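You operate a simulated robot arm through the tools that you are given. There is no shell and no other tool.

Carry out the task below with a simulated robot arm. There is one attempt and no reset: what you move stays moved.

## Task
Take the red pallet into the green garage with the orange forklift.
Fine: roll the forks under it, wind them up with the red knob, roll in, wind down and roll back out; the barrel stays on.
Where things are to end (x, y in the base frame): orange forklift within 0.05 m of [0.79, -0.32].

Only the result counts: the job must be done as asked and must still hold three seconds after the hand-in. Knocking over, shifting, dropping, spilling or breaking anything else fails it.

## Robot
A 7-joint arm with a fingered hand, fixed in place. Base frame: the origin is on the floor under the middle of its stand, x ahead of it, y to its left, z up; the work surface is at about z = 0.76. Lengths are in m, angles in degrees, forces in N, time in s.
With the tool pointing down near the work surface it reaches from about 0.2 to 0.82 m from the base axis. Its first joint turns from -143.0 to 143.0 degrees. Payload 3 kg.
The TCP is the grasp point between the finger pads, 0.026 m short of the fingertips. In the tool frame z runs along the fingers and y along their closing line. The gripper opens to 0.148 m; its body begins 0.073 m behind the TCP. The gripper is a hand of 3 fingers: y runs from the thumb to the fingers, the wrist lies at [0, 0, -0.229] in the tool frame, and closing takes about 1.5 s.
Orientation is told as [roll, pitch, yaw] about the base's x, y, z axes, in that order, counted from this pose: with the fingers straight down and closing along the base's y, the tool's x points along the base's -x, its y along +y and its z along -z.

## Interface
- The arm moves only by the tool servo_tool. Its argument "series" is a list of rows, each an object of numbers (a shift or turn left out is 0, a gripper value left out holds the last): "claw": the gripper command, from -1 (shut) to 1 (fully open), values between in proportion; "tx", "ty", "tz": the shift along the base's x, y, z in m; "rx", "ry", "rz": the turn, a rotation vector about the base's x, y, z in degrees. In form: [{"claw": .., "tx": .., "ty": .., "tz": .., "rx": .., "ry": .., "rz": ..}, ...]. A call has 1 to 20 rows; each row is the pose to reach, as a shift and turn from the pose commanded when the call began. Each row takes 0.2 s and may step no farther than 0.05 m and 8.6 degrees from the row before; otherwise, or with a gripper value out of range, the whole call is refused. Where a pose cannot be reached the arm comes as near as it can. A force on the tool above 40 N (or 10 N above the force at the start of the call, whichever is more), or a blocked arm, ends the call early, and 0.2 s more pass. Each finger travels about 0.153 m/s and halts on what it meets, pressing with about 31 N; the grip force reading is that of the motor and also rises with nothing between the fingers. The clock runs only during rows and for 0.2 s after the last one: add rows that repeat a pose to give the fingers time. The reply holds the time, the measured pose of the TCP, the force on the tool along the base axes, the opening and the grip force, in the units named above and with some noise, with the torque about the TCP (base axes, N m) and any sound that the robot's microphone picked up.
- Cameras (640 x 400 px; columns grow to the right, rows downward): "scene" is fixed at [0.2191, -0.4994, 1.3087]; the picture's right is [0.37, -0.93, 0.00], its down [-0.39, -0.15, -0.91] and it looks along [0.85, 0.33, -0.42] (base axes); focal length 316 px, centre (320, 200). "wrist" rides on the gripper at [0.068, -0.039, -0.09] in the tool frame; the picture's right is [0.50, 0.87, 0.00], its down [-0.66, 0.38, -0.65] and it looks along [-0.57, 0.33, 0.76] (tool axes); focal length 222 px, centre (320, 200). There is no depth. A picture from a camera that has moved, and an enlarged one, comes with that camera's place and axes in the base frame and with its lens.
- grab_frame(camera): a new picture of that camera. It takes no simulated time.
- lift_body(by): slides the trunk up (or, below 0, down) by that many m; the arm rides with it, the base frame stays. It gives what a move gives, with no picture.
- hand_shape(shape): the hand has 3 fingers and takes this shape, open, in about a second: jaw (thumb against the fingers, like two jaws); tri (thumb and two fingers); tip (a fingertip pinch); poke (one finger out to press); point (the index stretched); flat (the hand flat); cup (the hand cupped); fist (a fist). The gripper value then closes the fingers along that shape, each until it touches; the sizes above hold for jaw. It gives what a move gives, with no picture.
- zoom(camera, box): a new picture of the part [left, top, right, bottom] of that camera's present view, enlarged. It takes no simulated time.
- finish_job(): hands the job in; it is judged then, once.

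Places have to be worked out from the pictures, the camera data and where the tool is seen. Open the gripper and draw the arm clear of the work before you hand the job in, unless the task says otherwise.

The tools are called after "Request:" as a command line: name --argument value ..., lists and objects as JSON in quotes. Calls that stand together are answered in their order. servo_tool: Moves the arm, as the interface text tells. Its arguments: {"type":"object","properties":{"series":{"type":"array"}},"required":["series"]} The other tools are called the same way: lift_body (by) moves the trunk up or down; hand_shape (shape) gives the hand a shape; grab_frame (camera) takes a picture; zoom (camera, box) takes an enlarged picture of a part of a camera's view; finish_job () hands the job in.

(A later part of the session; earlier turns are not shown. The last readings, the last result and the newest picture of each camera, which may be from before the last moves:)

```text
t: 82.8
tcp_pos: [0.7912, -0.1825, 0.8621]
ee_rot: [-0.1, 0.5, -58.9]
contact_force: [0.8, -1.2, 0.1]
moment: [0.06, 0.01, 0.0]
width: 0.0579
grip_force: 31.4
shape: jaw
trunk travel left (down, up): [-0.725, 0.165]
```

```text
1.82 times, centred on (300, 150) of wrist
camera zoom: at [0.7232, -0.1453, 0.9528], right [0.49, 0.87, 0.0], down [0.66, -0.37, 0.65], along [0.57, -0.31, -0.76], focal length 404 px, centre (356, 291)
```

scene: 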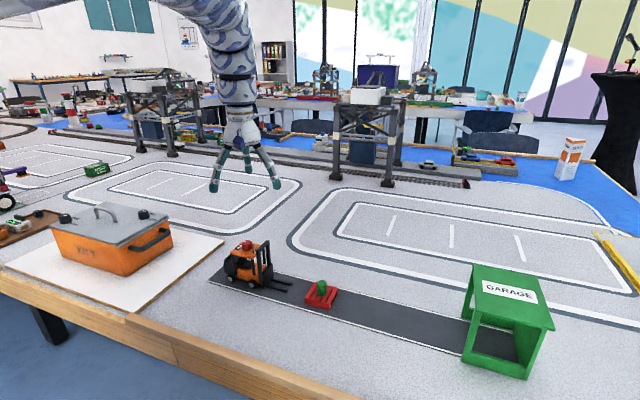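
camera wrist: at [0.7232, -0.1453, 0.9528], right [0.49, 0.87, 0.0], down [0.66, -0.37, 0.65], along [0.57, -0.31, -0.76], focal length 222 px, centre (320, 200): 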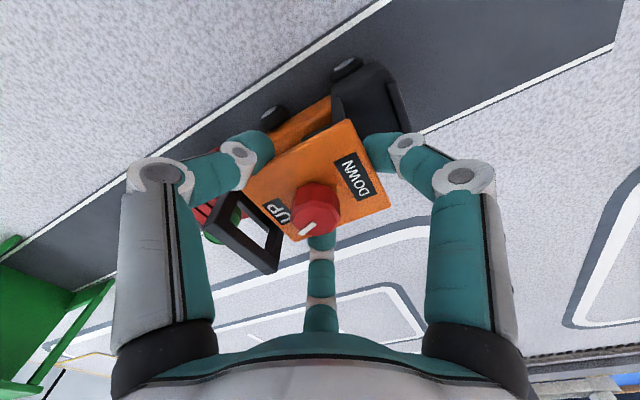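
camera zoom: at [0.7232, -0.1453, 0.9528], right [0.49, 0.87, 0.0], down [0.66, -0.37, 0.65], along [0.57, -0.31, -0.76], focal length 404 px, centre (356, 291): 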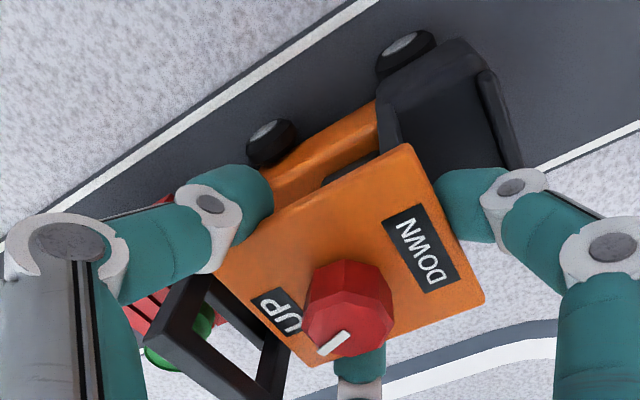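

The truck heading is about +1°, the pallet is near x≈0.799 and the barrel has slid about 1.5 cm but stays on. Before rolling I'll look closely at the garage to get its inner width and front edge.

Request:
zoom --camera "scene" --box '[455, 255, 565, 385]'

Request:
zoom --camera "scene" --box '[455, 290, 525, 360]'

```text
3.08 times, centred on (510, 320) of scene
camera zoom: at [0.2191, -0.4994, 1.3087], right [0.37, -0.93, 0.0], down [-0.39, -0.15, -0.91], along [0.85, 0.33, -0.42], focal length 972 px, centre (-265, -169)
```

zoom: 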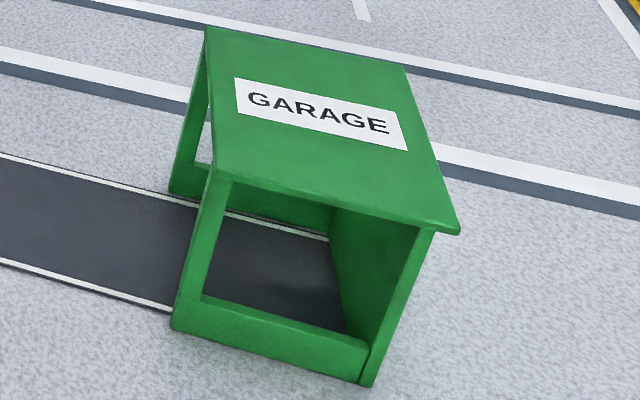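

```text
5.71 times, centred on (490, 325) of scene
camera zoom: at [0.2191, -0.4994, 1.3087], right [0.37, -0.93, 0.0], down [-0.39, -0.15, -0.91], along [0.85, 0.33, -0.42], focal length 1805 px, centre (-651, -514)
```

zoom: 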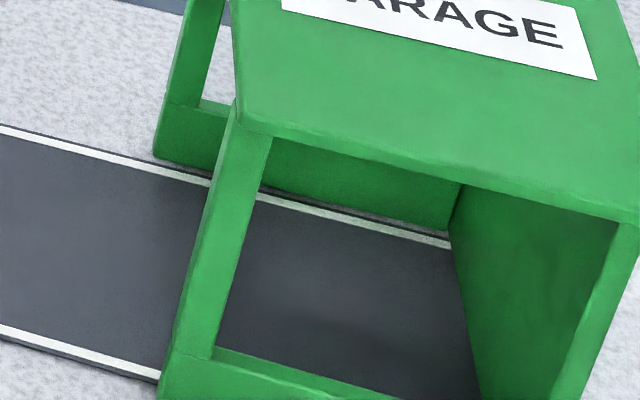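

The garage interior is about x 0.731–0.848 and y -0.601 to -0.70, so the pallet should end near y≈-0.646. I'll trim the heading by -1.5° and roll the first 0.11 m smoothly, holding the roof.

Request:
servo_tool --series '[{"ty": -0.002, "rz": -0.3}, {"ty": -0.005, "rz": -0.6}, {"ty": -0.009, "rz": -1}, {"ty": -0.014, "rz": -1.3}, {"ty": -0.02, "rz": -1.5}, {"ty": -0.027, "rz": -1.5, "tx": -0.0005}, {"ty": -0.035, "rz": -1.5, "tx": -0.0008}, {"ty": -0.043, "rz": -1.5, "tx": -0.001}, {"ty": -0.051, "rz": -1.5, "tx": -0.0012}, {"ty": -0.059, "rz": -1.5, "tx": -0.0014}, {"ty": -0.067, "rz": -1.5, "tx": -0.0016}, {"ty": -0.075, "rz": -1.5, "tx": -0.0018}, {"ty": -0.083, "rz": -1.5, "tx": -0.002}, {"ty": -0.09, "rz": -1.5, "tx": -0.002}, {"ty": -0.096, "rz": -1.5, "tx": -0.002}, {"ty": -0.101, "rz": -1.5, "tx": -0.002}, {"ty": -0.105, "rz": -1.5, "tx": -0.002}, {"ty": -0.108, "rz": -1.5, "tx": -0.002}, {"ty": -0.11, "rz": -1.5, "tx": -0.002}, {"ty": -0.11, "rz": -1.5, "tx": -0.002}]'

Request:
zoom --camera "scene" --box '[280, 230, 420, 330]'

```text
t: 87.0
tcp_pos: [0.787, -0.2924, 0.862]
ee_rot: [-0.1, 0.2, -60.6]
contact_force: [3.2, 0.1, 1.0]
moment: [-0.1, -0.18, 0.11]
width: 0.0569
grip_force: 31.1
shape: jaw
trunk travel left (down, up): [-0.725, 0.165]
```

```text
4.00 times, centred on (350, 280) of scene
camera zoom: at [0.2191, -0.4994, 1.3087], right [0.37, -0.93, 0.0], down [-0.39, -0.15, -0.91], along [0.85, 0.33, -0.42], focal length 1264 px, centre (200, -120)
```

zoom: 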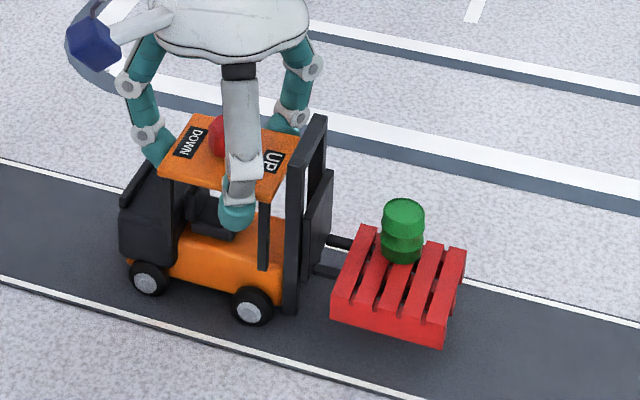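

The roll is smooth and the load is steady. I'll check the grip and heading from the wrist view before continuing.

Request:
zoom --camera "wrist" --box '[180, 40, 420, 260]'

```text
1.82 times, centred on (300, 150) of wrist
camera zoom: at [0.7221, -0.2532, 0.9524], right [0.51, 0.86, 0.0], down [0.65, -0.39, 0.65], along [0.56, -0.33, -0.76], focal length 404 px, centre (356, 291)
```

zoom: 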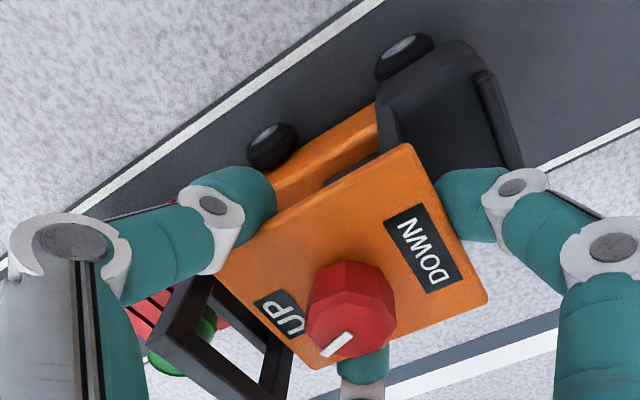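

Grip unchanged and heading is near 0°. I'll roll another 0.06 m, then release to change trunk height.

Request:
servo_tool --series '[{"ty": -0.002}, {"ty": -0.005}, {"ty": -0.009}, {"ty": -0.015}, {"ty": -0.022}, {"ty": -0.029}, {"ty": -0.036}, {"ty": -0.043}, {"ty": -0.049}, {"ty": -0.054}, {"ty": -0.058}, {"ty": -0.06}, {"ty": -0.06}]'

Request:
zoom --camera "scene" --box '[300, 230, 460, 345]'

```text
t: 89.8
tcp_pos: [0.7898, -0.3528, 0.8635]
ee_rot: [0.0, 0.4, -60.6]
contact_force: [-0.3, 0.0, -0.5]
moment: [0.02, 0.02, -0.02]
width: 0.0573
grip_force: 31.1
shape: jaw
trunk travel left (down, up): [-0.725, 0.165]
```

```text
3.48 times, centred on (380, 288) of scene
camera zoom: at [0.2191, -0.4994, 1.3087], right [0.37, -0.93, 0.0], down [-0.39, -0.15, -0.91], along [0.85, 0.33, -0.42], focal length 1099 px, centre (111, -104)
```

zoom: 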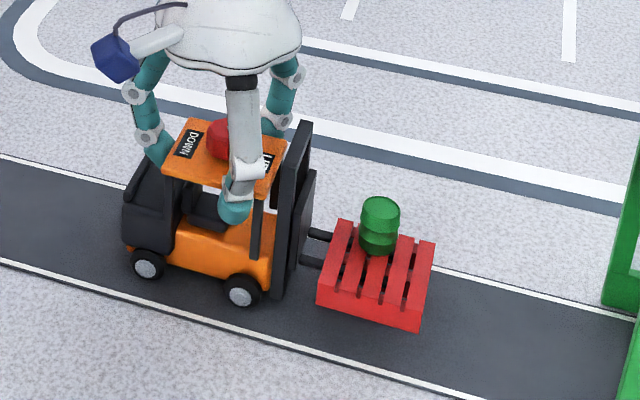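

The truck is at y≈-0.353 with the load steady. I'll release the roof, rise 0.28 m straight up, then lower the trunk 0.2 to gain outward reach.

Request:
servo_tool --series '[{"claw": 0.35}, {"claw": 0.35}, {"claw": 0.35}, {"claw": 0.35}, {"tz": 0.03}, {"tz": 0.07}, {"tz": 0.115}, {"tz": 0.16}, {"tz": 0.205}, {"tz": 0.25}, {"tz": 0.28}, {"tz": 0.28}]'

Request:
grab_frame --camera "scene"

```text
t: 92.4
tcp_pos: [0.8225, -0.3588, 1.1397]
ee_rot: [-0.2, 0.3, -60.6]
contact_force: [0.6, -0.3, -0.6]
moment: [-0.03, 0.01, -0.02]
width: 0.0997
grip_force: 0.1
shape: jaw
out of reach, approached as far as the arm can: row 7, 8, 9, 10, 11, 12
trunk travel left (down, up): [-0.725, 0.165]
```

```text
taken
```

scene: 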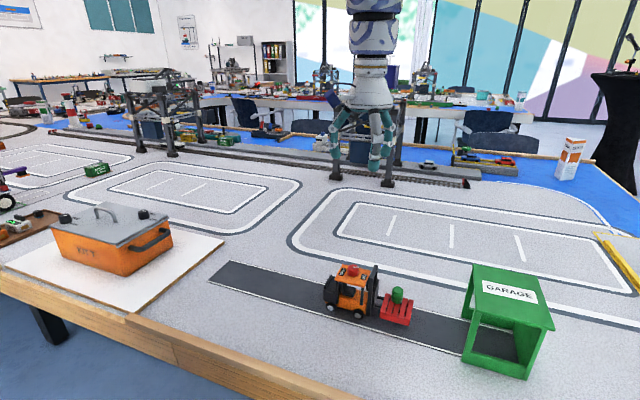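

The arm's real shoulder seems to sit near y≈-0.18, so the far position is reachable without changing the trunk. I'll come back down to about z=0.95 and re-centre over the knob in small moves.

Request:
servo_tool --series '[{"tz": -0.04}, {"tz": -0.08}, {"tz": -0.12}, {"tz": -0.12}]'

```text
t: 93.4
tcp_pos: [0.8215, -0.3582, 1.0199]
ee_rot: [0.0, 0.3, -60.6]
contact_force: [0.1, 0.1, 0.2]
moment: [-0.02, -0.02, 0.01]
width: 0.0998
grip_force: 0.0
shape: jaw
trunk travel left (down, up): [-0.725, 0.165]
```

The commanded pose follows the reached one. I'll move to above the knob at z≈0.94 with the fingers part-closed for the knob.

Request:
servo_tool --series '[{"tz": -0.03, "tx": -0.01, "ty": 0.002, "claw": -0.4}, {"tz": -0.06, "tx": -0.022, "ty": 0.004}, {"tz": -0.08, "tx": -0.0315, "ty": 0.005}, {"tz": -0.08, "tx": -0.0315, "ty": 0.005}, {"tz": -0.08, "tx": -0.0315, "ty": 0.005}]'

Request:
zoom --camera "wrist" --box '[200, 40, 440, 240]'

Request:
zoom --camera "scene" --box '[310, 240, 430, 335]'

```text
t: 94.6
tcp_pos: [0.7897, -0.3533, 0.9397]
ee_rot: [0.0, 0.3, -60.5]
contact_force: [0.7, -0.3, -0.3]
moment: [-0.01, -0.01, 0.0]
width: 0.0447
grip_force: 0.0
shape: jaw
trunk travel left (down, up): [-0.725, 0.165]
```

```text
2.00 times, centred on (320, 140) of wrist
camera zoom: at [0.7226, -0.3149, 1.0296], right [0.51, 0.86, 0.0], down [0.65, -0.39, 0.65], along [0.56, -0.33, -0.76], focal length 444 px, centre (320, 320)
```

zoom: 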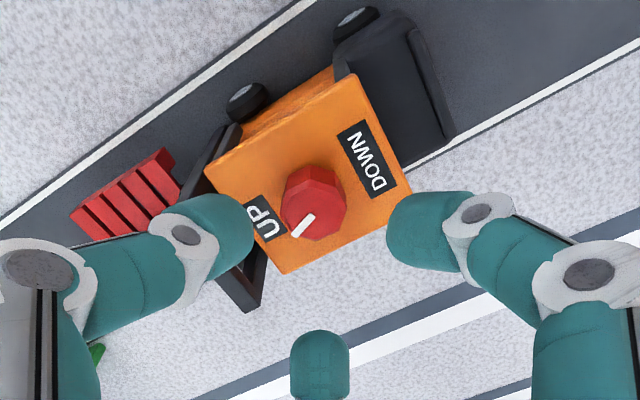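

```text
4.21 times, centred on (370, 288) of scene
camera zoom: at [0.2191, -0.4994, 1.3087], right [0.37, -0.93, 0.0], down [-0.39, -0.15, -0.91], along [0.85, 0.33, -0.42], focal length 1330 px, centre (110, -168)
```

zoom: 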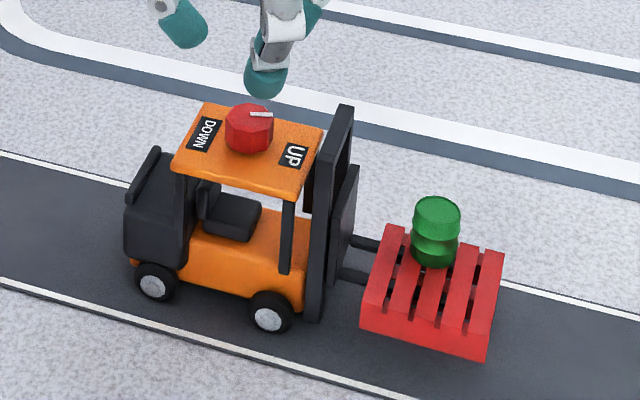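

The truck's heading is about 0° and the knob is at (0.7885, -0.355). I'll descend around the knob and close for the final roll, since the knob grip leaves more room near the garage than the roof grip.

Request:
servo_tool --series '[{"tx": -0.0012, "ty": -0.002, "tz": -0.02}, {"tx": -0.0012, "ty": -0.002, "tz": -0.038}, {"tx": -0.0012, "ty": -0.002, "tz": -0.0545}, {"tx": -0.0012, "ty": -0.002, "tz": -0.0545}, {"tx": -0.0012, "ty": -0.002, "tz": -0.0545, "claw": -0.7}, {"tx": -0.0012, "ty": -0.002, "tz": -0.0545, "claw": -1}, {"tx": -0.0012, "ty": -0.002, "tz": -0.0545, "claw": -1}, {"tx": -0.0012, "ty": -0.002, "tz": -0.0545, "claw": -1}]'

Request:
zoom --camera "wrist" --box '[200, 60, 440, 260]'

Request:
zoom --camera "scene" --box '[310, 240, 430, 335]'

```text
t: 96.4
tcp_pos: [0.7885, -0.3567, 0.8851]
ee_rot: [-0.2, 0.3, -60.5]
contact_force: [-0.1, 0.3, -0.3]
moment: [-0.01, 0.02, 0.01]
width: 0.0189
grip_force: 30.3
shape: jaw
trunk travel left (down, up): [-0.725, 0.165]
```

```text
2.00 times, centred on (320, 160) of wrist
camera zoom: at [0.7218, -0.3167, 0.9753], right [0.51, 0.86, 0.0], down [0.65, -0.39, 0.65], along [0.56, -0.33, -0.76], focal length 444 px, centre (320, 280)
```

zoom: 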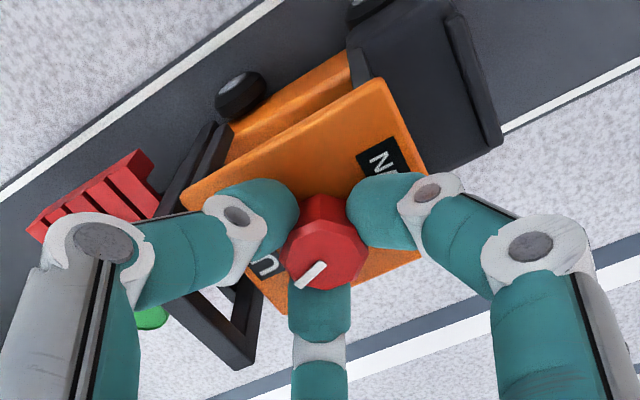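

```text
4.21 times, centred on (370, 288) of scene
camera zoom: at [0.2191, -0.4994, 1.3087], right [0.37, -0.93, 0.0], down [-0.39, -0.15, -0.91], along [0.85, 0.33, -0.42], focal length 1330 px, centre (110, -168)
```

zoom: 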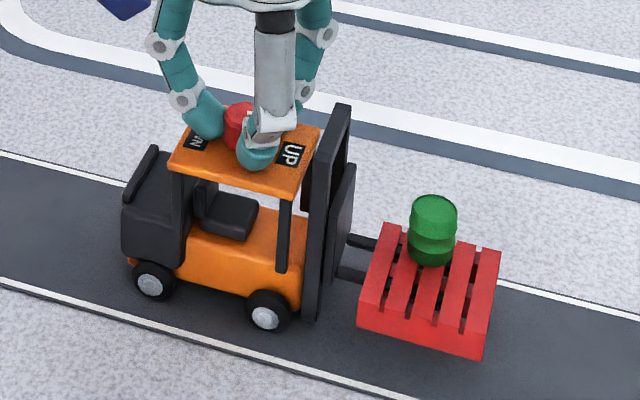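

Gripped cleanly. I'll roll forward 0.10 m gently, stopping with the pallet just short of the garage to check alignment.

Request:
servo_tool --series '[{"ty": -0.0015}, {"ty": -0.004}, {"ty": -0.008}, {"ty": -0.013}, {"ty": -0.019}, {"ty": -0.026}, {"ty": -0.033}, {"ty": -0.04}, {"ty": -0.047}, {"ty": -0.054}, {"ty": -0.061}, {"ty": -0.068}, {"ty": -0.075}, {"ty": -0.082}, {"ty": -0.088}, {"ty": -0.093}, {"ty": -0.097}, {"ty": -0.099}, {"ty": -0.1}, {"ty": -0.1}]'

Request:
zoom --camera "scene" --box '[350, 240, 560, 385]'

Request:
grab_frame --camera "wrist"

```text
t: 100.6
tcp_pos: [0.788, -0.4548, 0.8847]
ee_rot: [0.1, 0.4, -60.5]
contact_force: [-1.6, -0.4, 0.3]
moment: [0.02, 0.03, 0.02]
width: 0.0186
grip_force: 30.8
shape: jaw
trunk travel left (down, up): [-0.725, 0.165]
```

```text
2.76 times, centred on (455, 312) of scene
camera zoom: at [0.2191, -0.4994, 1.3087], right [0.37, -0.93, 0.0], down [-0.39, -0.15, -0.91], along [0.85, 0.33, -0.42], focal length 871 px, centre (-52, -110)
```

zoom: 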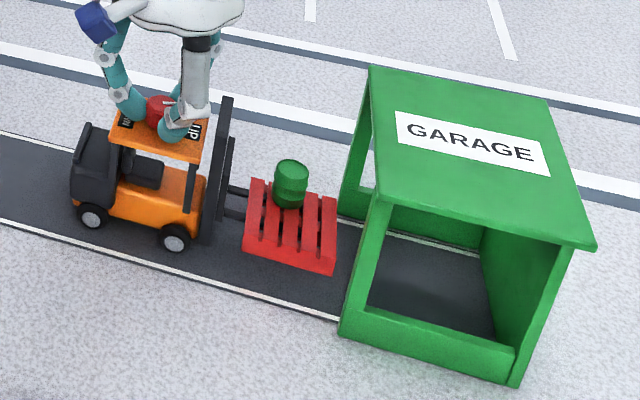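

```text
taken
camera wrist: at [0.7223, -0.4174, 0.9749], right [0.51, 0.86, 0.0], down [0.65, -0.39, 0.65], along [0.56, -0.33, -0.76], focal length 222 px, centre (320, 200)
```

wrist: 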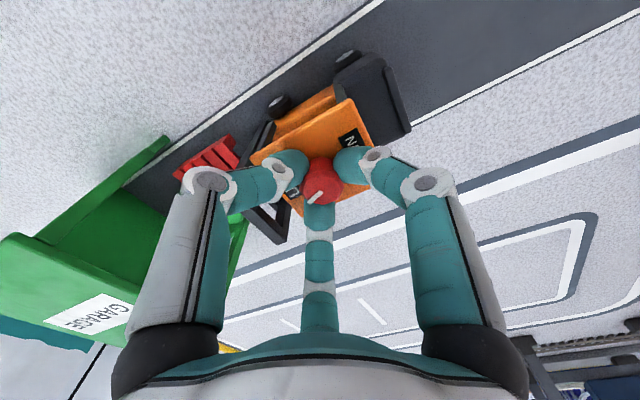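

The pallet is just in front of the opening. I'll zoom to confirm lateral clearance to both posts and the distance left.

Request:
zoom --camera "scene" --box '[415, 280, 495, 350]'

Request:
zoom --camera "scene" --box '[365, 255, 465, 345]'

```text
5.71 times, centred on (455, 315) of scene
camera zoom: at [0.2191, -0.4994, 1.3087], right [0.37, -0.93, 0.0], down [-0.39, -0.15, -0.91], along [0.85, 0.33, -0.42], focal length 1805 px, centre (-451, -457)
```

zoom: 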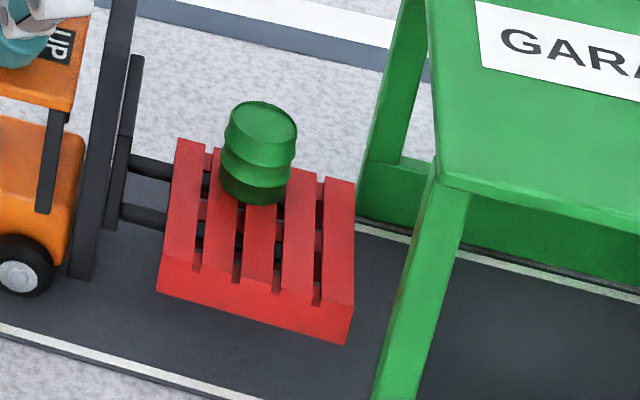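

```text
4.44 times, centred on (415, 300) of scene
camera zoom: at [0.2191, -0.4994, 1.3087], right [0.37, -0.93, 0.0], down [-0.39, -0.15, -0.91], along [0.85, 0.33, -0.42], focal length 1404 px, centre (-102, -244)
```

zoom: 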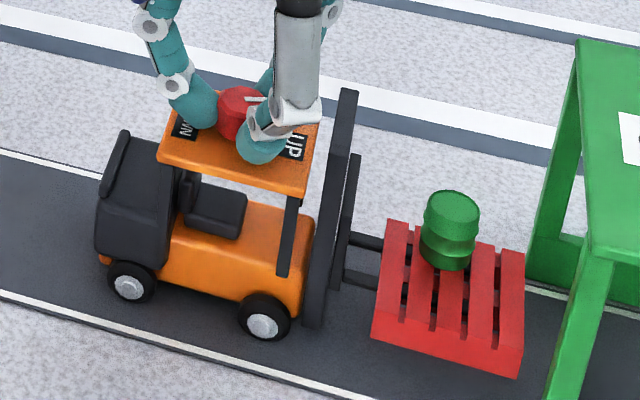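

Clearances are good: pallet x 0.761–0.828 against the opening 0.731–0.848, and pallet centre y≈-0.562. I'll roll 0.086 m more to put its centre near -0.648, fully inside.

Request:
servo_tool --series '[{"ty": -0.0015}, {"ty": -0.004}, {"ty": -0.008}, {"ty": -0.013}, {"ty": -0.019}, {"ty": -0.025}, {"ty": -0.031}, {"ty": -0.037}, {"ty": -0.043}, {"ty": -0.049}, {"ty": -0.055}, {"ty": -0.061}, {"ty": -0.067}, {"ty": -0.072}, {"ty": -0.077}, {"ty": -0.081}, {"ty": -0.084}, {"ty": -0.0855}, {"ty": -0.086}, {"ty": -0.086}]'

Request:
zoom --camera "scene" --box '[390, 240, 570, 385]'

Request:
grab_frame --camera "wrist"

```text
t: 104.8
tcp_pos: [0.7883, -0.5431, 0.8834]
ee_rot: [-0.1, 0.4, -60.4]
contact_force: [1.0, 0.0, -0.2]
moment: [0.02, 0.02, 0.0]
width: 0.0188
grip_force: 31.1
shape: jaw
trunk travel left (down, up): [-0.725, 0.165]
```

```text
2.76 times, centred on (480, 312) of scene
camera zoom: at [0.2191, -0.4994, 1.3087], right [0.37, -0.93, 0.0], down [-0.39, -0.15, -0.91], along [0.85, 0.33, -0.42], focal length 871 px, centre (-121, -110)
```

zoom: 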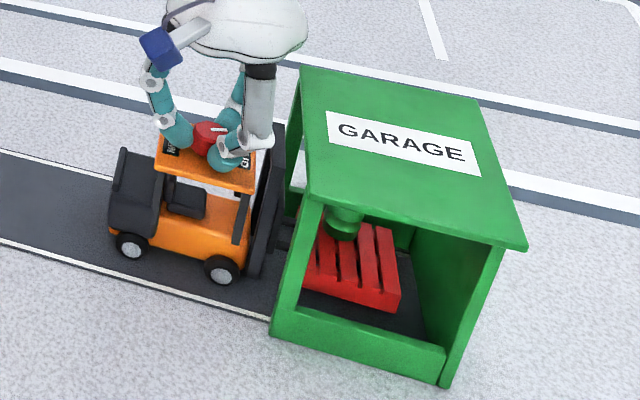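

```text
taken
camera wrist: at [0.7227, -0.5035, 0.975], right [0.51, 0.86, 0.0], down [0.65, -0.39, 0.65], along [0.56, -0.33, -0.76], focal length 222 px, centre (320, 200)
```

wrist: 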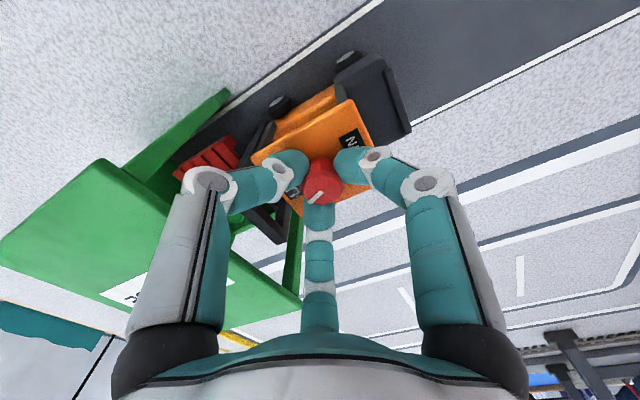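

The pallet is inside. I'll zoom to verify its position within the garage and the hand's clearance to the roof edge.

Request:
zoom --camera "scene" --box '[455, 295, 535, 365]'

Request:
zoom --camera "scene" --box '[420, 245, 500, 310]'

Request:
zoom --camera "wrist" --box '[140, 80, 380, 280]'

```text
5.71 times, centred on (495, 330) of scene
camera zoom: at [0.2191, -0.4994, 1.3087], right [0.37, -0.93, 0.0], down [-0.39, -0.15, -0.91], along [0.85, 0.33, -0.42], focal length 1805 px, centre (-680, -543)
```

zoom: 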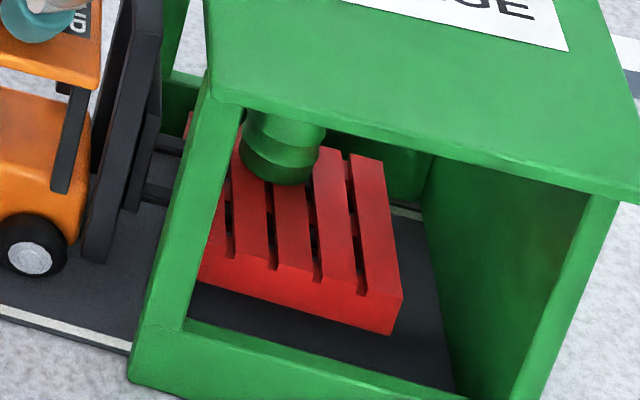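

```text
6.15 times, centred on (460, 278) of scene
camera zoom: at [0.2191, -0.4994, 1.3087], right [0.37, -0.93, 0.0], down [-0.39, -0.15, -0.91], along [0.85, 0.33, -0.42], focal length 1944 px, centre (-542, -277)
```

zoom: 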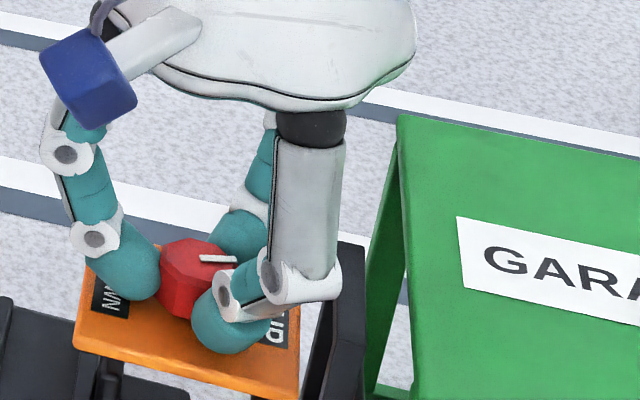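

```text
2.00 times, centred on (260, 180) of wrist
camera zoom: at [0.7227, -0.5035, 0.975], right [0.51, 0.86, 0.0], down [0.65, -0.39, 0.65], along [0.56, -0.33, -0.76], focal length 444 px, centre (440, 240)
```

zoom: 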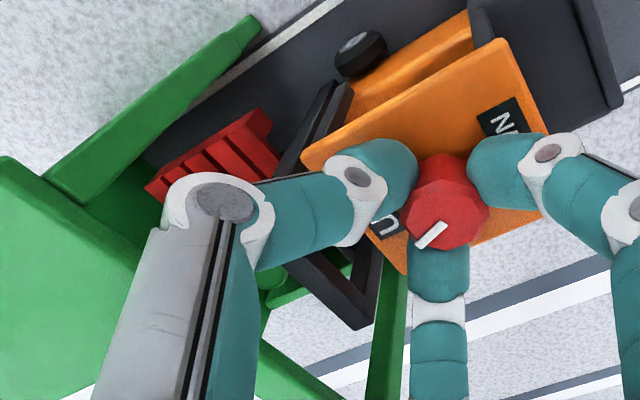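

The pallet spans y -0.618 to -0.683 inside the garage, clear of the back wall at -0.703, and the hand clears the roof edge. Now I press down and turn the knob counter-clockwise 22° as the first lowering stroke.

Request:
servo_tool --series '[{"tz": -0.001}, {"tz": -0.002}, {"tz": -0.0025}, {"tz": -0.0025, "rz": 2}, {"tz": -0.0025, "rz": 4.5}, {"tz": -0.0025, "rz": 7}, {"tz": -0.0025, "rz": 9.5}, {"tz": -0.0025, "rz": 12}, {"tz": -0.0025, "rz": 14.5}, {"tz": -0.0025, "rz": 17}, {"tz": -0.0025, "rz": 19.5}, {"tz": -0.0025, "rz": 22}, {"tz": -0.0025, "rz": 22}]'

Request:
zoom --camera "scene" --box '[410, 245, 540, 365]'

Request:
zoom --camera "wrist" --box '[180, 60, 420, 260]'

```text
t: 107.6
tcp_pos: [0.789, -0.5414, 0.8825]
ee_rot: [0.0, 0.2, -38.5]
contact_force: [5.4, -0.5, 15.0]
moment: [0.05, -0.09, -0.02]
width: 0.0189
grip_force: 31.3
shape: jaw
trunk travel left (down, up): [-0.725, 0.165]
```

```text
3.33 times, centred on (475, 305) of scene
camera zoom: at [0.2191, -0.4994, 1.3087], right [0.37, -0.93, 0.0], down [-0.39, -0.15, -0.91], along [0.85, 0.33, -0.42], focal length 1053 px, centre (-197, -150)
```

zoom: 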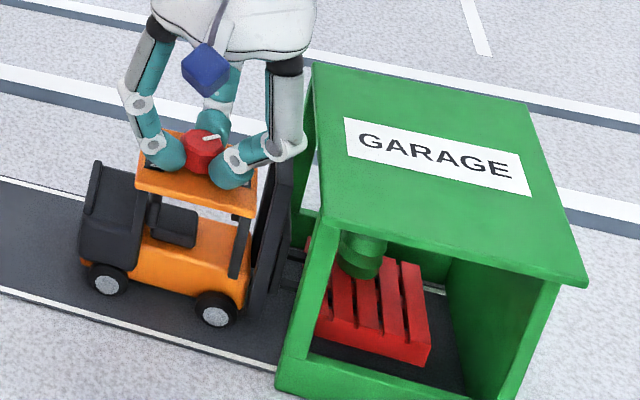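

```text
2.00 times, centred on (300, 160) of wrist
camera zoom: at [0.7125, -0.5308, 0.9738], right [0.15, 0.99, 0.0], down [0.75, -0.11, 0.65], along [0.64, -0.09, -0.76], focal length 444 px, centre (360, 280)
```

zoom: 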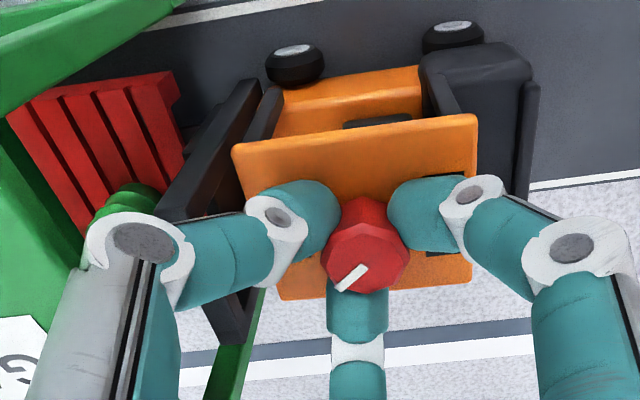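

The knob turned the full 22° and the truck stayed put. I'll open slightly while pressed, raise a little, rotate the hand back 44° around the knob, regrip and press again.

Request:
servo_tool --series '[{"claw": -0.48}, {"claw": -0.48}, {"claw": -0.48}, {"tz": 0.007}, {"tz": 0.007, "rz": -7.4}, {"tz": 0.007, "rz": -14.8}, {"tz": 0.007, "rz": -22.2}, {"tz": 0.007, "rz": -29.6}, {"tz": 0.007, "rz": -37}, {"tz": 0.007, "rz": -44}, {"tz": 0.007, "rz": -44}, {"tz": 0.0025, "rz": -44}, {"tz": 0.0025, "rz": -44, "claw": -0.75}, {"tz": 0.0025, "rz": -44, "claw": -1}, {"tz": 0.0025, "rz": -44, "claw": -1}, {"tz": 0.0025, "rz": -44, "claw": -1}]'

Request:
zoom --camera "scene" --box '[410, 245, 540, 365]'

Request:
zoom --camera "wrist" --box '[180, 60, 420, 260]'

```text
t: 111.0
tcp_pos: [0.7892, -0.5434, 0.8843]
ee_rot: [-0.1, 0.4, -82.5]
contact_force: [0.1, 0.4, -0.7]
moment: [0.03, -0.02, 0.01]
width: 0.0174
grip_force: 31.1
shape: jaw
trunk travel left (down, up): [-0.725, 0.165]
```

```text
3.33 times, centred on (475, 305) of scene
camera zoom: at [0.2191, -0.4994, 1.3087], right [0.37, -0.93, 0.0], down [-0.39, -0.15, -0.91], along [0.85, 0.33, -0.42], focal length 1053 px, centre (-197, -150)
```

zoom: 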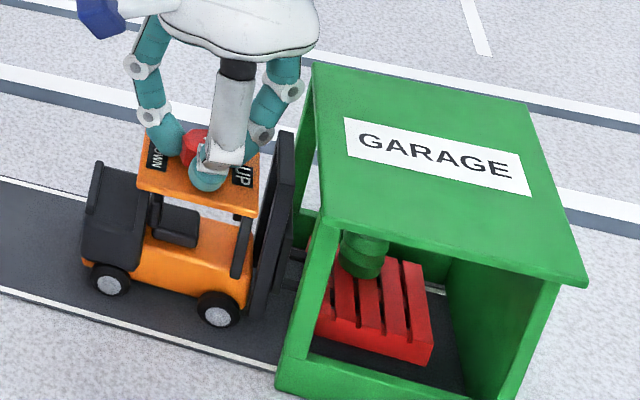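

```text
2.00 times, centred on (300, 160) of wrist
camera zoom: at [0.7419, -0.4814, 0.9744], right [0.79, 0.61, 0.0], down [0.46, -0.6, 0.65], along [0.4, -0.51, -0.76], focal length 444 px, centre (360, 280)
```

zoom: 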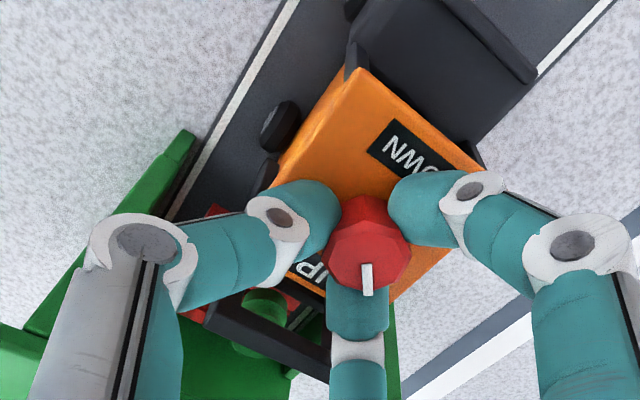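

Regripped at yaw -82. Press and turn counter-clockwise 44°.

Request:
servo_tool --series '[{"tz": -0.0015}, {"tz": -0.0027}, {"tz": -0.0027, "rz": 2.75}, {"tz": -0.0027, "rz": 5.5}, {"tz": -0.0027, "rz": 8.25}, {"tz": -0.0027, "rz": 11}, {"tz": -0.0027, "rz": 13.75}, {"tz": -0.0027, "rz": 16.5}, {"tz": -0.0027, "rz": 19.25}, {"tz": -0.0027, "rz": 22}, {"tz": -0.0027, "rz": 24.75}, {"tz": -0.0027, "rz": 27.5}, {"tz": -0.0027, "rz": 30.25}, {"tz": -0.0027, "rz": 33}, {"tz": -0.0027, "rz": 35.75}, {"tz": -0.0027, "rz": 38.5}, {"tz": -0.0027, "rz": 41.25}, {"tz": -0.0027, "rz": 44}, {"tz": -0.0027, "rz": 44}]'

Request:
zoom --camera "scene" --box '[410, 245, 540, 365]'

Request:
zoom --camera "wrist" --box '[180, 60, 420, 260]'

```text
t: 115.0
tcp_pos: [0.7883, -0.5424, 0.8819]
ee_rot: [-0.1, 0.2, -38.5]
contact_force: [4.8, -0.5, 11.1]
moment: [0.0, -0.18, 0.01]
width: 0.0177
grip_force: 30.4
shape: jaw
trunk travel left (down, up): [-0.725, 0.165]
```

```text
3.33 times, centred on (475, 305) of scene
camera zoom: at [0.2191, -0.4994, 1.3087], right [0.37, -0.93, 0.0], down [-0.39, -0.15, -0.91], along [0.85, 0.33, -0.42], focal length 1053 px, centre (-197, -150)
```

zoom: 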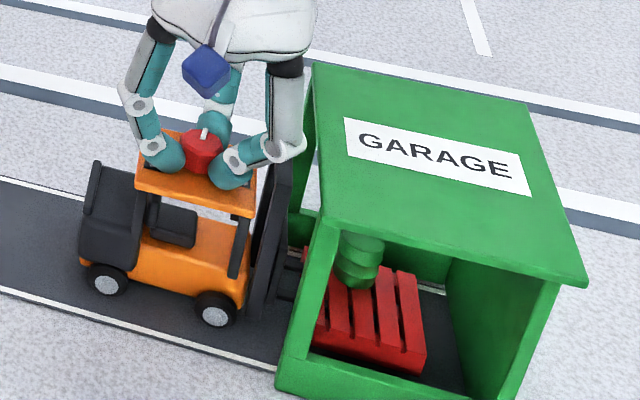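

```text
2.00 times, centred on (300, 160) of wrist
camera zoom: at [0.7122, -0.5311, 0.9733], right [0.15, 0.99, 0.0], down [0.75, -0.11, 0.65], along [0.64, -0.09, -0.76], focal length 444 px, centre (360, 280)
```

zoom: 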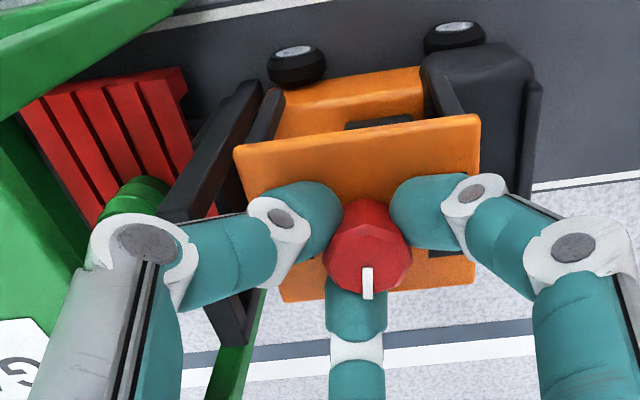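

Lowering works and the truck is steady. I'll regrip with the same sequence.

Request:
servo_tool --series '[{"claw": -0.48}, {"claw": -0.48}, {"claw": -0.48}, {"tz": 0.007}, {"tz": 0.007, "rz": -7.4}, {"tz": 0.007, "rz": -14.8}, {"tz": 0.007, "rz": -22.2}, {"tz": 0.007, "rz": -29.6}, {"tz": 0.007, "rz": -37}, {"tz": 0.007, "rz": -44}, {"tz": 0.007, "rz": -44}, {"tz": 0.0027, "rz": -44}, {"tz": 0.0027, "rz": -44, "claw": -0.75}, {"tz": 0.0027, "rz": -44, "claw": -1}, {"tz": 0.0027, "rz": -44, "claw": -1}, {"tz": 0.0027, "rz": -44, "claw": -1}]'

Request:
zoom --camera "wrist" --box '[180, 60, 420, 260]'

```text
t: 118.4
tcp_pos: [0.7881, -0.5416, 0.8839]
ee_rot: [-0.1, 0.4, -82.5]
contact_force: [-0.3, 0.4, 0.0]
moment: [0.0, 0.01, -0.04]
width: 0.0176
grip_force: 31.0
shape: jaw
trunk travel left (down, up): [-0.725, 0.165]
```

```text
2.00 times, centred on (300, 160) of wrist
camera zoom: at [0.7419, -0.481, 0.9746], right [0.79, 0.61, 0.0], down [0.46, -0.6, 0.65], along [0.4, -0.51, -0.76], focal length 444 px, centre (360, 280)
```

zoom: 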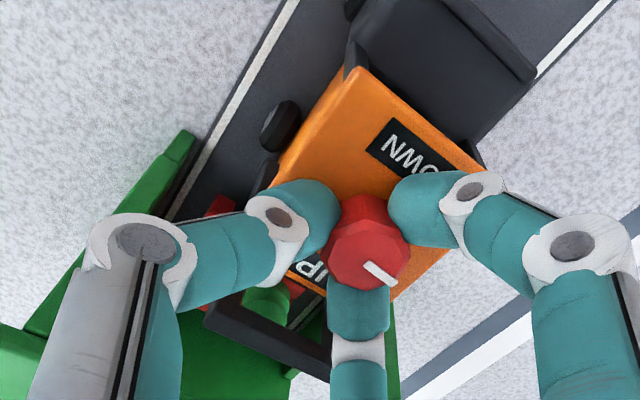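

Regripped with the pointer about halfway back. Press and turn another 44° counter-clockwise.

Request:
servo_tool --series '[{"tz": -0.0015}, {"tz": -0.0027}, {"tz": -0.0027, "rz": 2.75}, {"tz": -0.0027, "rz": 5.5}, {"tz": -0.0027, "rz": 8.25}, {"tz": -0.0027, "rz": 11}, {"tz": -0.0027, "rz": 13.75}, {"tz": -0.0027, "rz": 16.5}, {"tz": -0.0027, "rz": 19.25}, {"tz": -0.0027, "rz": 22}, {"tz": -0.0027, "rz": 24.75}, {"tz": -0.0027, "rz": 27.5}, {"tz": -0.0027, "rz": 30.25}, {"tz": -0.0027, "rz": 33}, {"tz": -0.0027, "rz": 35.75}, {"tz": -0.0027, "rz": 38.5}, {"tz": -0.0027, "rz": 41.25}, {"tz": -0.0027, "rz": 44}, {"tz": -0.0027, "rz": 44}]'

Request:
zoom --camera "scene" --box '[410, 245, 540, 365]'

Request:
zoom --camera "wrist" --box '[180, 60, 420, 260]'

```text
t: 122.4
tcp_pos: [0.7879, -0.5425, 0.884]
ee_rot: [0.0, 0.2, -38.5]
contact_force: [5.2, 0.8, 12.0]
moment: [0.07, -0.11, -0.02]
width: 0.018
grip_force: 31.4
shape: jaw
trunk travel left (down, up): [-0.725, 0.165]
```

```text
3.33 times, centred on (475, 305) of scene
camera zoom: at [0.2191, -0.4994, 1.3087], right [0.37, -0.93, 0.0], down [-0.39, -0.15, -0.91], along [0.85, 0.33, -0.42], focal length 1053 px, centre (-197, -150)
```

zoom: 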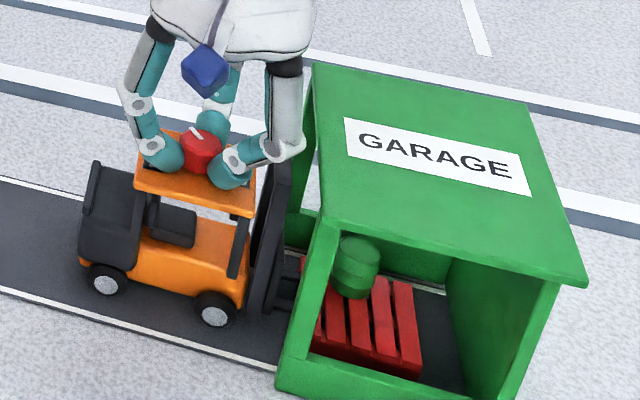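

```text
2.00 times, centred on (300, 160) of wrist
camera zoom: at [0.7123, -0.5306, 0.9735], right [0.15, 0.99, 0.0], down [0.75, -0.11, 0.65], along [0.64, -0.09, -0.76], focal length 444 px, centre (360, 280)
```

zoom: 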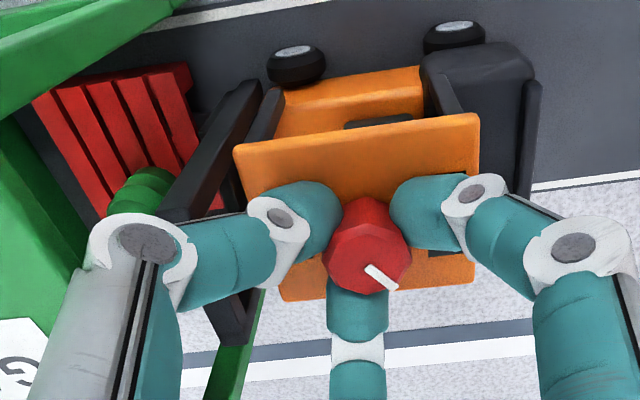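

The pallet is almost down, with the pointer about 47° from DOWN. One more regrip and stroke.

Request:
servo_tool --series '[{"claw": -0.48}, {"claw": -0.48}, {"claw": -0.48}, {"tz": 0.007}, {"tz": 0.007, "rz": -7.4}, {"tz": 0.007, "rz": -14.8}, {"tz": 0.007, "rz": -22.2}, {"tz": 0.007, "rz": -29.6}, {"tz": 0.007, "rz": -37}, {"tz": 0.007, "rz": -44}, {"tz": 0.007, "rz": -44}, {"tz": 0.0027, "rz": -44}, {"tz": 0.0027, "rz": -44, "claw": -0.75}, {"tz": 0.0027, "rz": -44, "claw": -1}, {"tz": 0.0027, "rz": -44, "claw": -1}, {"tz": 0.0027, "rz": -44, "claw": -1}]'

Request:
zoom --camera "wrist" --box '[180, 60, 420, 260]'

```text
t: 125.8
tcp_pos: [0.7888, -0.5422, 0.8839]
ee_rot: [-0.1, 0.4, -82.7]
contact_force: [0.1, -0.7, -0.3]
moment: [0.01, -0.01, -0.02]
width: 0.0181
grip_force: 31.1
shape: jaw
trunk travel left (down, up): [-0.725, 0.165]
```

```text
2.00 times, centred on (300, 160) of wrist
camera zoom: at [0.7421, -0.4814, 0.9747], right [0.79, 0.61, 0.0], down [0.46, -0.6, 0.65], along [0.4, -0.51, -0.76], focal length 444 px, centre (360, 280)
```

zoom: 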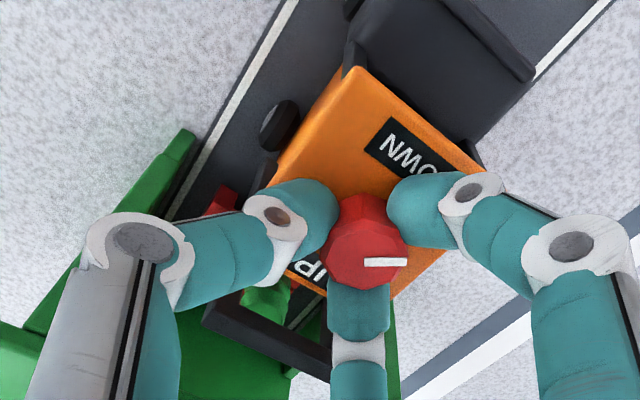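

Regripped. Press and turn about 42° counter-clockwise, stopping just short of the DOWN stop.

Request:
servo_tool --series '[{"tz": -0.0015}, {"tz": -0.0027}, {"tz": -0.0027, "rz": 2.75}, {"tz": -0.0027, "rz": 5.5}, {"tz": -0.0027, "rz": 8.25}, {"tz": -0.0027, "rz": 11}, {"tz": -0.0027, "rz": 13.75}, {"tz": -0.0027, "rz": 16.5}, {"tz": -0.0027, "rz": 19.25}, {"tz": -0.0027, "rz": 22}, {"tz": -0.0027, "rz": 24.75}, {"tz": -0.0027, "rz": 27.5}, {"tz": -0.0027, "rz": 30.25}, {"tz": -0.0027, "rz": 33}, {"tz": -0.0027, "rz": 35.75}, {"tz": -0.0027, "rz": 38.5}, {"tz": -0.0027, "rz": 41}, {"tz": -0.0027, "rz": 42}, {"tz": -0.0027, "rz": 42}]'

Request:
zoom --camera "scene" --box '[410, 245, 540, 365]'

Request:
zoom --camera "wrist" --box '[180, 60, 420, 260]'

```text
t: 129.8
tcp_pos: [0.789, -0.5411, 0.8835]
ee_rot: [0.0, 0.3, -40.5]
contact_force: [6.1, -0.4, 16.2]
moment: [0.02, -0.14, -0.01]
width: 0.0188
grip_force: 30.9
shape: jaw
trunk travel left (down, up): [-0.725, 0.165]
```

```text
3.33 times, centred on (475, 305) of scene
camera zoom: at [0.2191, -0.4994, 1.3087], right [0.37, -0.93, 0.0], down [-0.39, -0.15, -0.91], along [0.85, 0.33, -0.42], focal length 1053 px, centre (-197, -150)
```

zoom: 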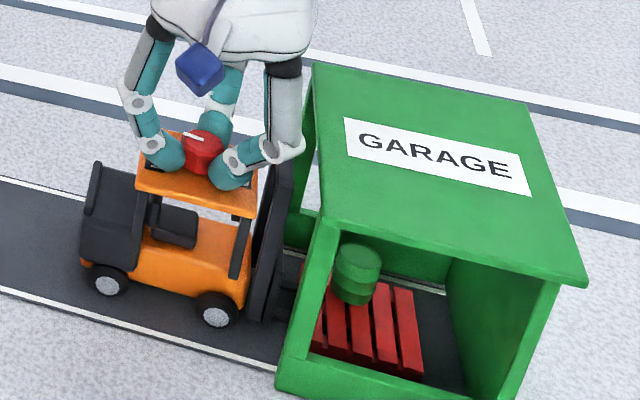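

```text
2.00 times, centred on (300, 160) of wrist
camera zoom: at [0.7126, -0.5283, 0.9734], right [0.18, 0.98, 0.0], down [0.75, -0.14, 0.65], along [0.64, -0.12, -0.76], focal length 444 px, centre (360, 280)
```

zoom: 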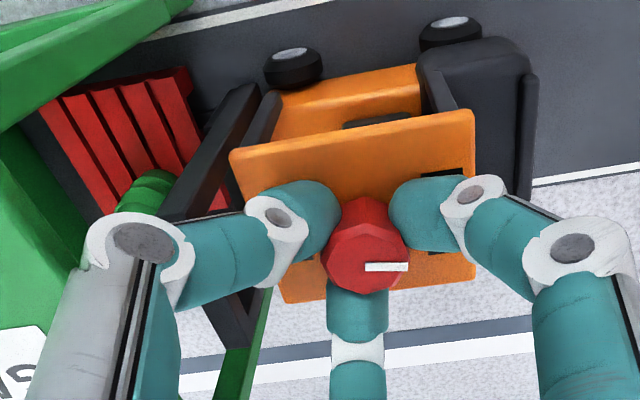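

About 10° remains to DOWN. I'll nudge another 8° and then check the fork clearance under the pallet.

Request:
servo_tool --series '[{"rz": 2}, {"rz": 4}, {"rz": 6}, {"rz": 8}, {"rz": 8}]'

Request:
zoom --camera "scene" --box '[440, 300, 540, 375]'

Request:
zoom --camera "wrist" --box '[180, 60, 420, 260]'

```text
t: 131.0
tcp_pos: [0.7881, -0.5419, 0.8833]
ee_rot: [-0.1, 0.2, -32.5]
contact_force: [6.4, 0.3, 14.6]
moment: [0.01, -0.16, -0.06]
width: 0.0185
grip_force: 31.2
shape: jaw
trunk travel left (down, up): [-0.725, 0.165]
```

```text
5.33 times, centred on (490, 338) of scene
camera zoom: at [0.2191, -0.4994, 1.3087], right [0.37, -0.93, 0.0], down [-0.39, -0.15, -0.91], along [0.85, 0.33, -0.42], focal length 1685 px, centre (-587, -533)
```

zoom: 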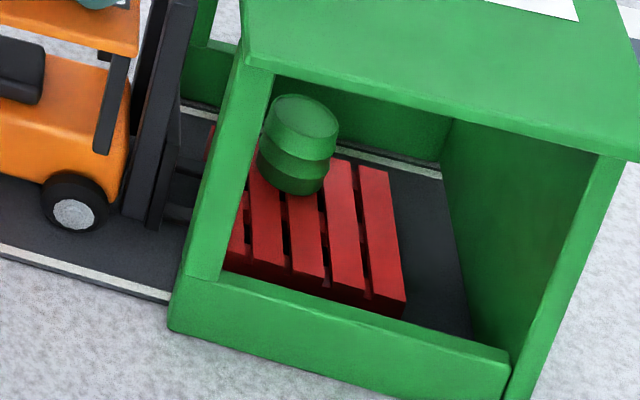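

```text
2.00 times, centred on (300, 160) of wrist
camera zoom: at [0.7114, -0.5389, 0.9735], right [0.04, 1.0, 0.0], down [0.76, -0.03, 0.65], along [0.65, -0.03, -0.76], focal length 444 px, centre (360, 280)
```

zoom: 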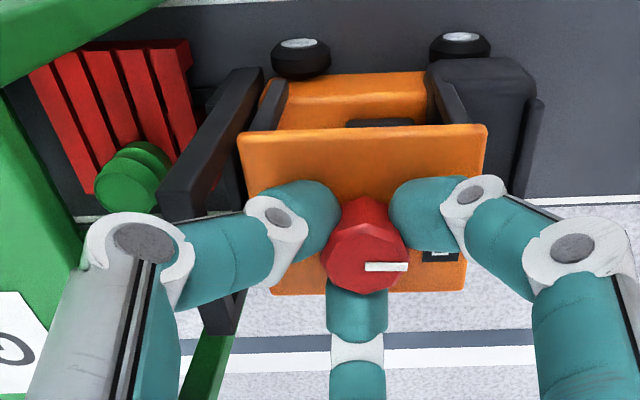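

The pointer is on DOWN, the pallet is flat on the floor and the truck is straight. I'll relax the twist slightly, unload the press, then back out 0.03 m and check the pallet stays.

Request:
servo_tool --series '[{"rz": -2}, {"rz": -4}, {"rz": -4, "tz": 0.0015}, {"rz": -4, "tz": 0.0027}, {"rz": -4, "tz": 0.0027, "ty": 0.002}, {"rz": -4, "tz": 0.0027, "ty": 0.006}, {"rz": -4, "tz": 0.0027, "ty": 0.012}, {"rz": -4, "tz": 0.0027, "ty": 0.019}, {"rz": -4, "tz": 0.0027, "ty": 0.025}, {"rz": -4, "tz": 0.0027, "ty": 0.03}, {"rz": -4, "tz": 0.0027, "ty": 0.03}]'

Request:
zoom --camera "scene" --box '[440, 300, 540, 375]'

Request:
zoom --camera "scene" --box '[390, 240, 520, 345]'

```text
t: 133.4
tcp_pos: [0.7871, -0.5123, 0.885]
ee_rot: [0.0, 0.4, -36.5]
contact_force: [-0.4, 0.4, 0.2]
moment: [-0.06, 0.01, 0.0]
width: 0.0186
grip_force: 31.1
shape: jaw
trunk travel left (down, up): [-0.725, 0.165]
```

```text
5.33 times, centred on (490, 338) of scene
camera zoom: at [0.2191, -0.4994, 1.3087], right [0.37, -0.93, 0.0], down [-0.39, -0.15, -0.91], along [0.85, 0.33, -0.42], focal length 1685 px, centre (-587, -533)
```

zoom: 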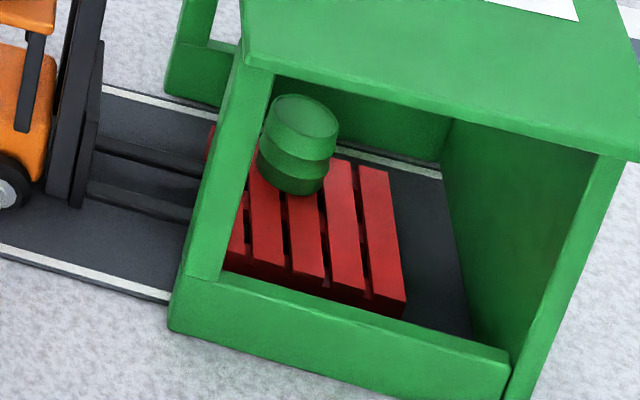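

```text
3.81 times, centred on (455, 292) of scene
camera zoom: at [0.2191, -0.4994, 1.3087], right [0.37, -0.93, 0.0], down [-0.39, -0.15, -0.91], along [0.85, 0.33, -0.42], focal length 1203 px, centre (-194, -152)
```

zoom: 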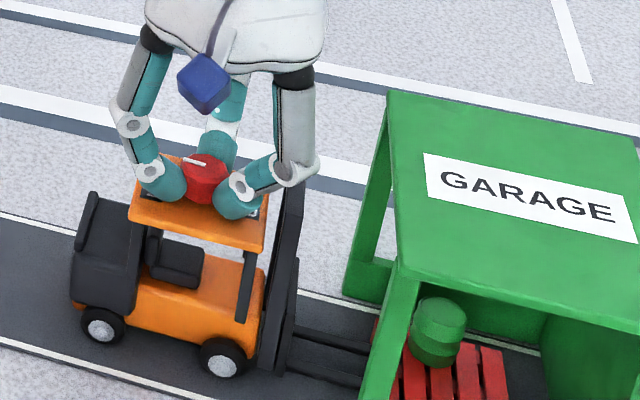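

The pallet and barrel stayed in place while the forks slid out. I'll continue backing out 0.11 m.

Request:
servo_tool --series '[{"ty": 0.002}, {"ty": 0.006}, {"ty": 0.012}, {"ty": 0.019}, {"ty": 0.027}, {"ty": 0.035}, {"ty": 0.043}, {"ty": 0.051}, {"ty": 0.059}, {"ty": 0.067}, {"ty": 0.075}, {"ty": 0.083}, {"ty": 0.091}, {"ty": 0.098}, {"ty": 0.104}, {"ty": 0.108}, {"ty": 0.11}, {"ty": 0.11}]'

Request:
zoom --camera "scene" --box '[330, 230, 550, 385]'

```text
t: 137.2
tcp_pos: [0.7893, -0.4028, 0.884]
ee_rot: [-0.1, 0.4, -36.5]
contact_force: [0.1, 0.2, 0.7]
moment: [-0.01, -0.01, -0.05]
width: 0.0186
grip_force: 31.1
shape: jaw
trunk travel left (down, up): [-0.725, 0.165]
```

```text
2.58 times, centred on (440, 308) of scene
camera zoom: at [0.2191, -0.4994, 1.3087], right [0.37, -0.93, 0.0], down [-0.39, -0.15, -0.91], along [0.85, 0.33, -0.42], focal length 815 px, centre (10, -77)
```

zoom: 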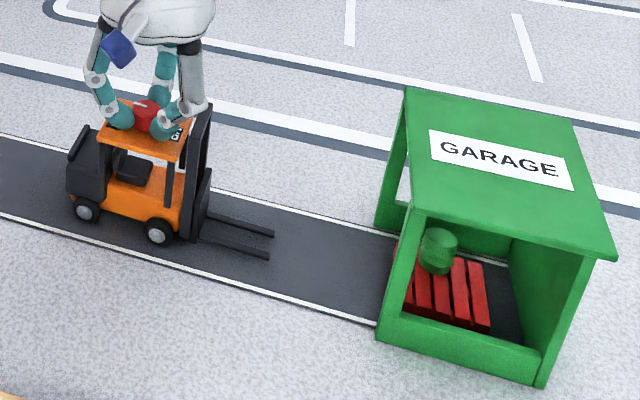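

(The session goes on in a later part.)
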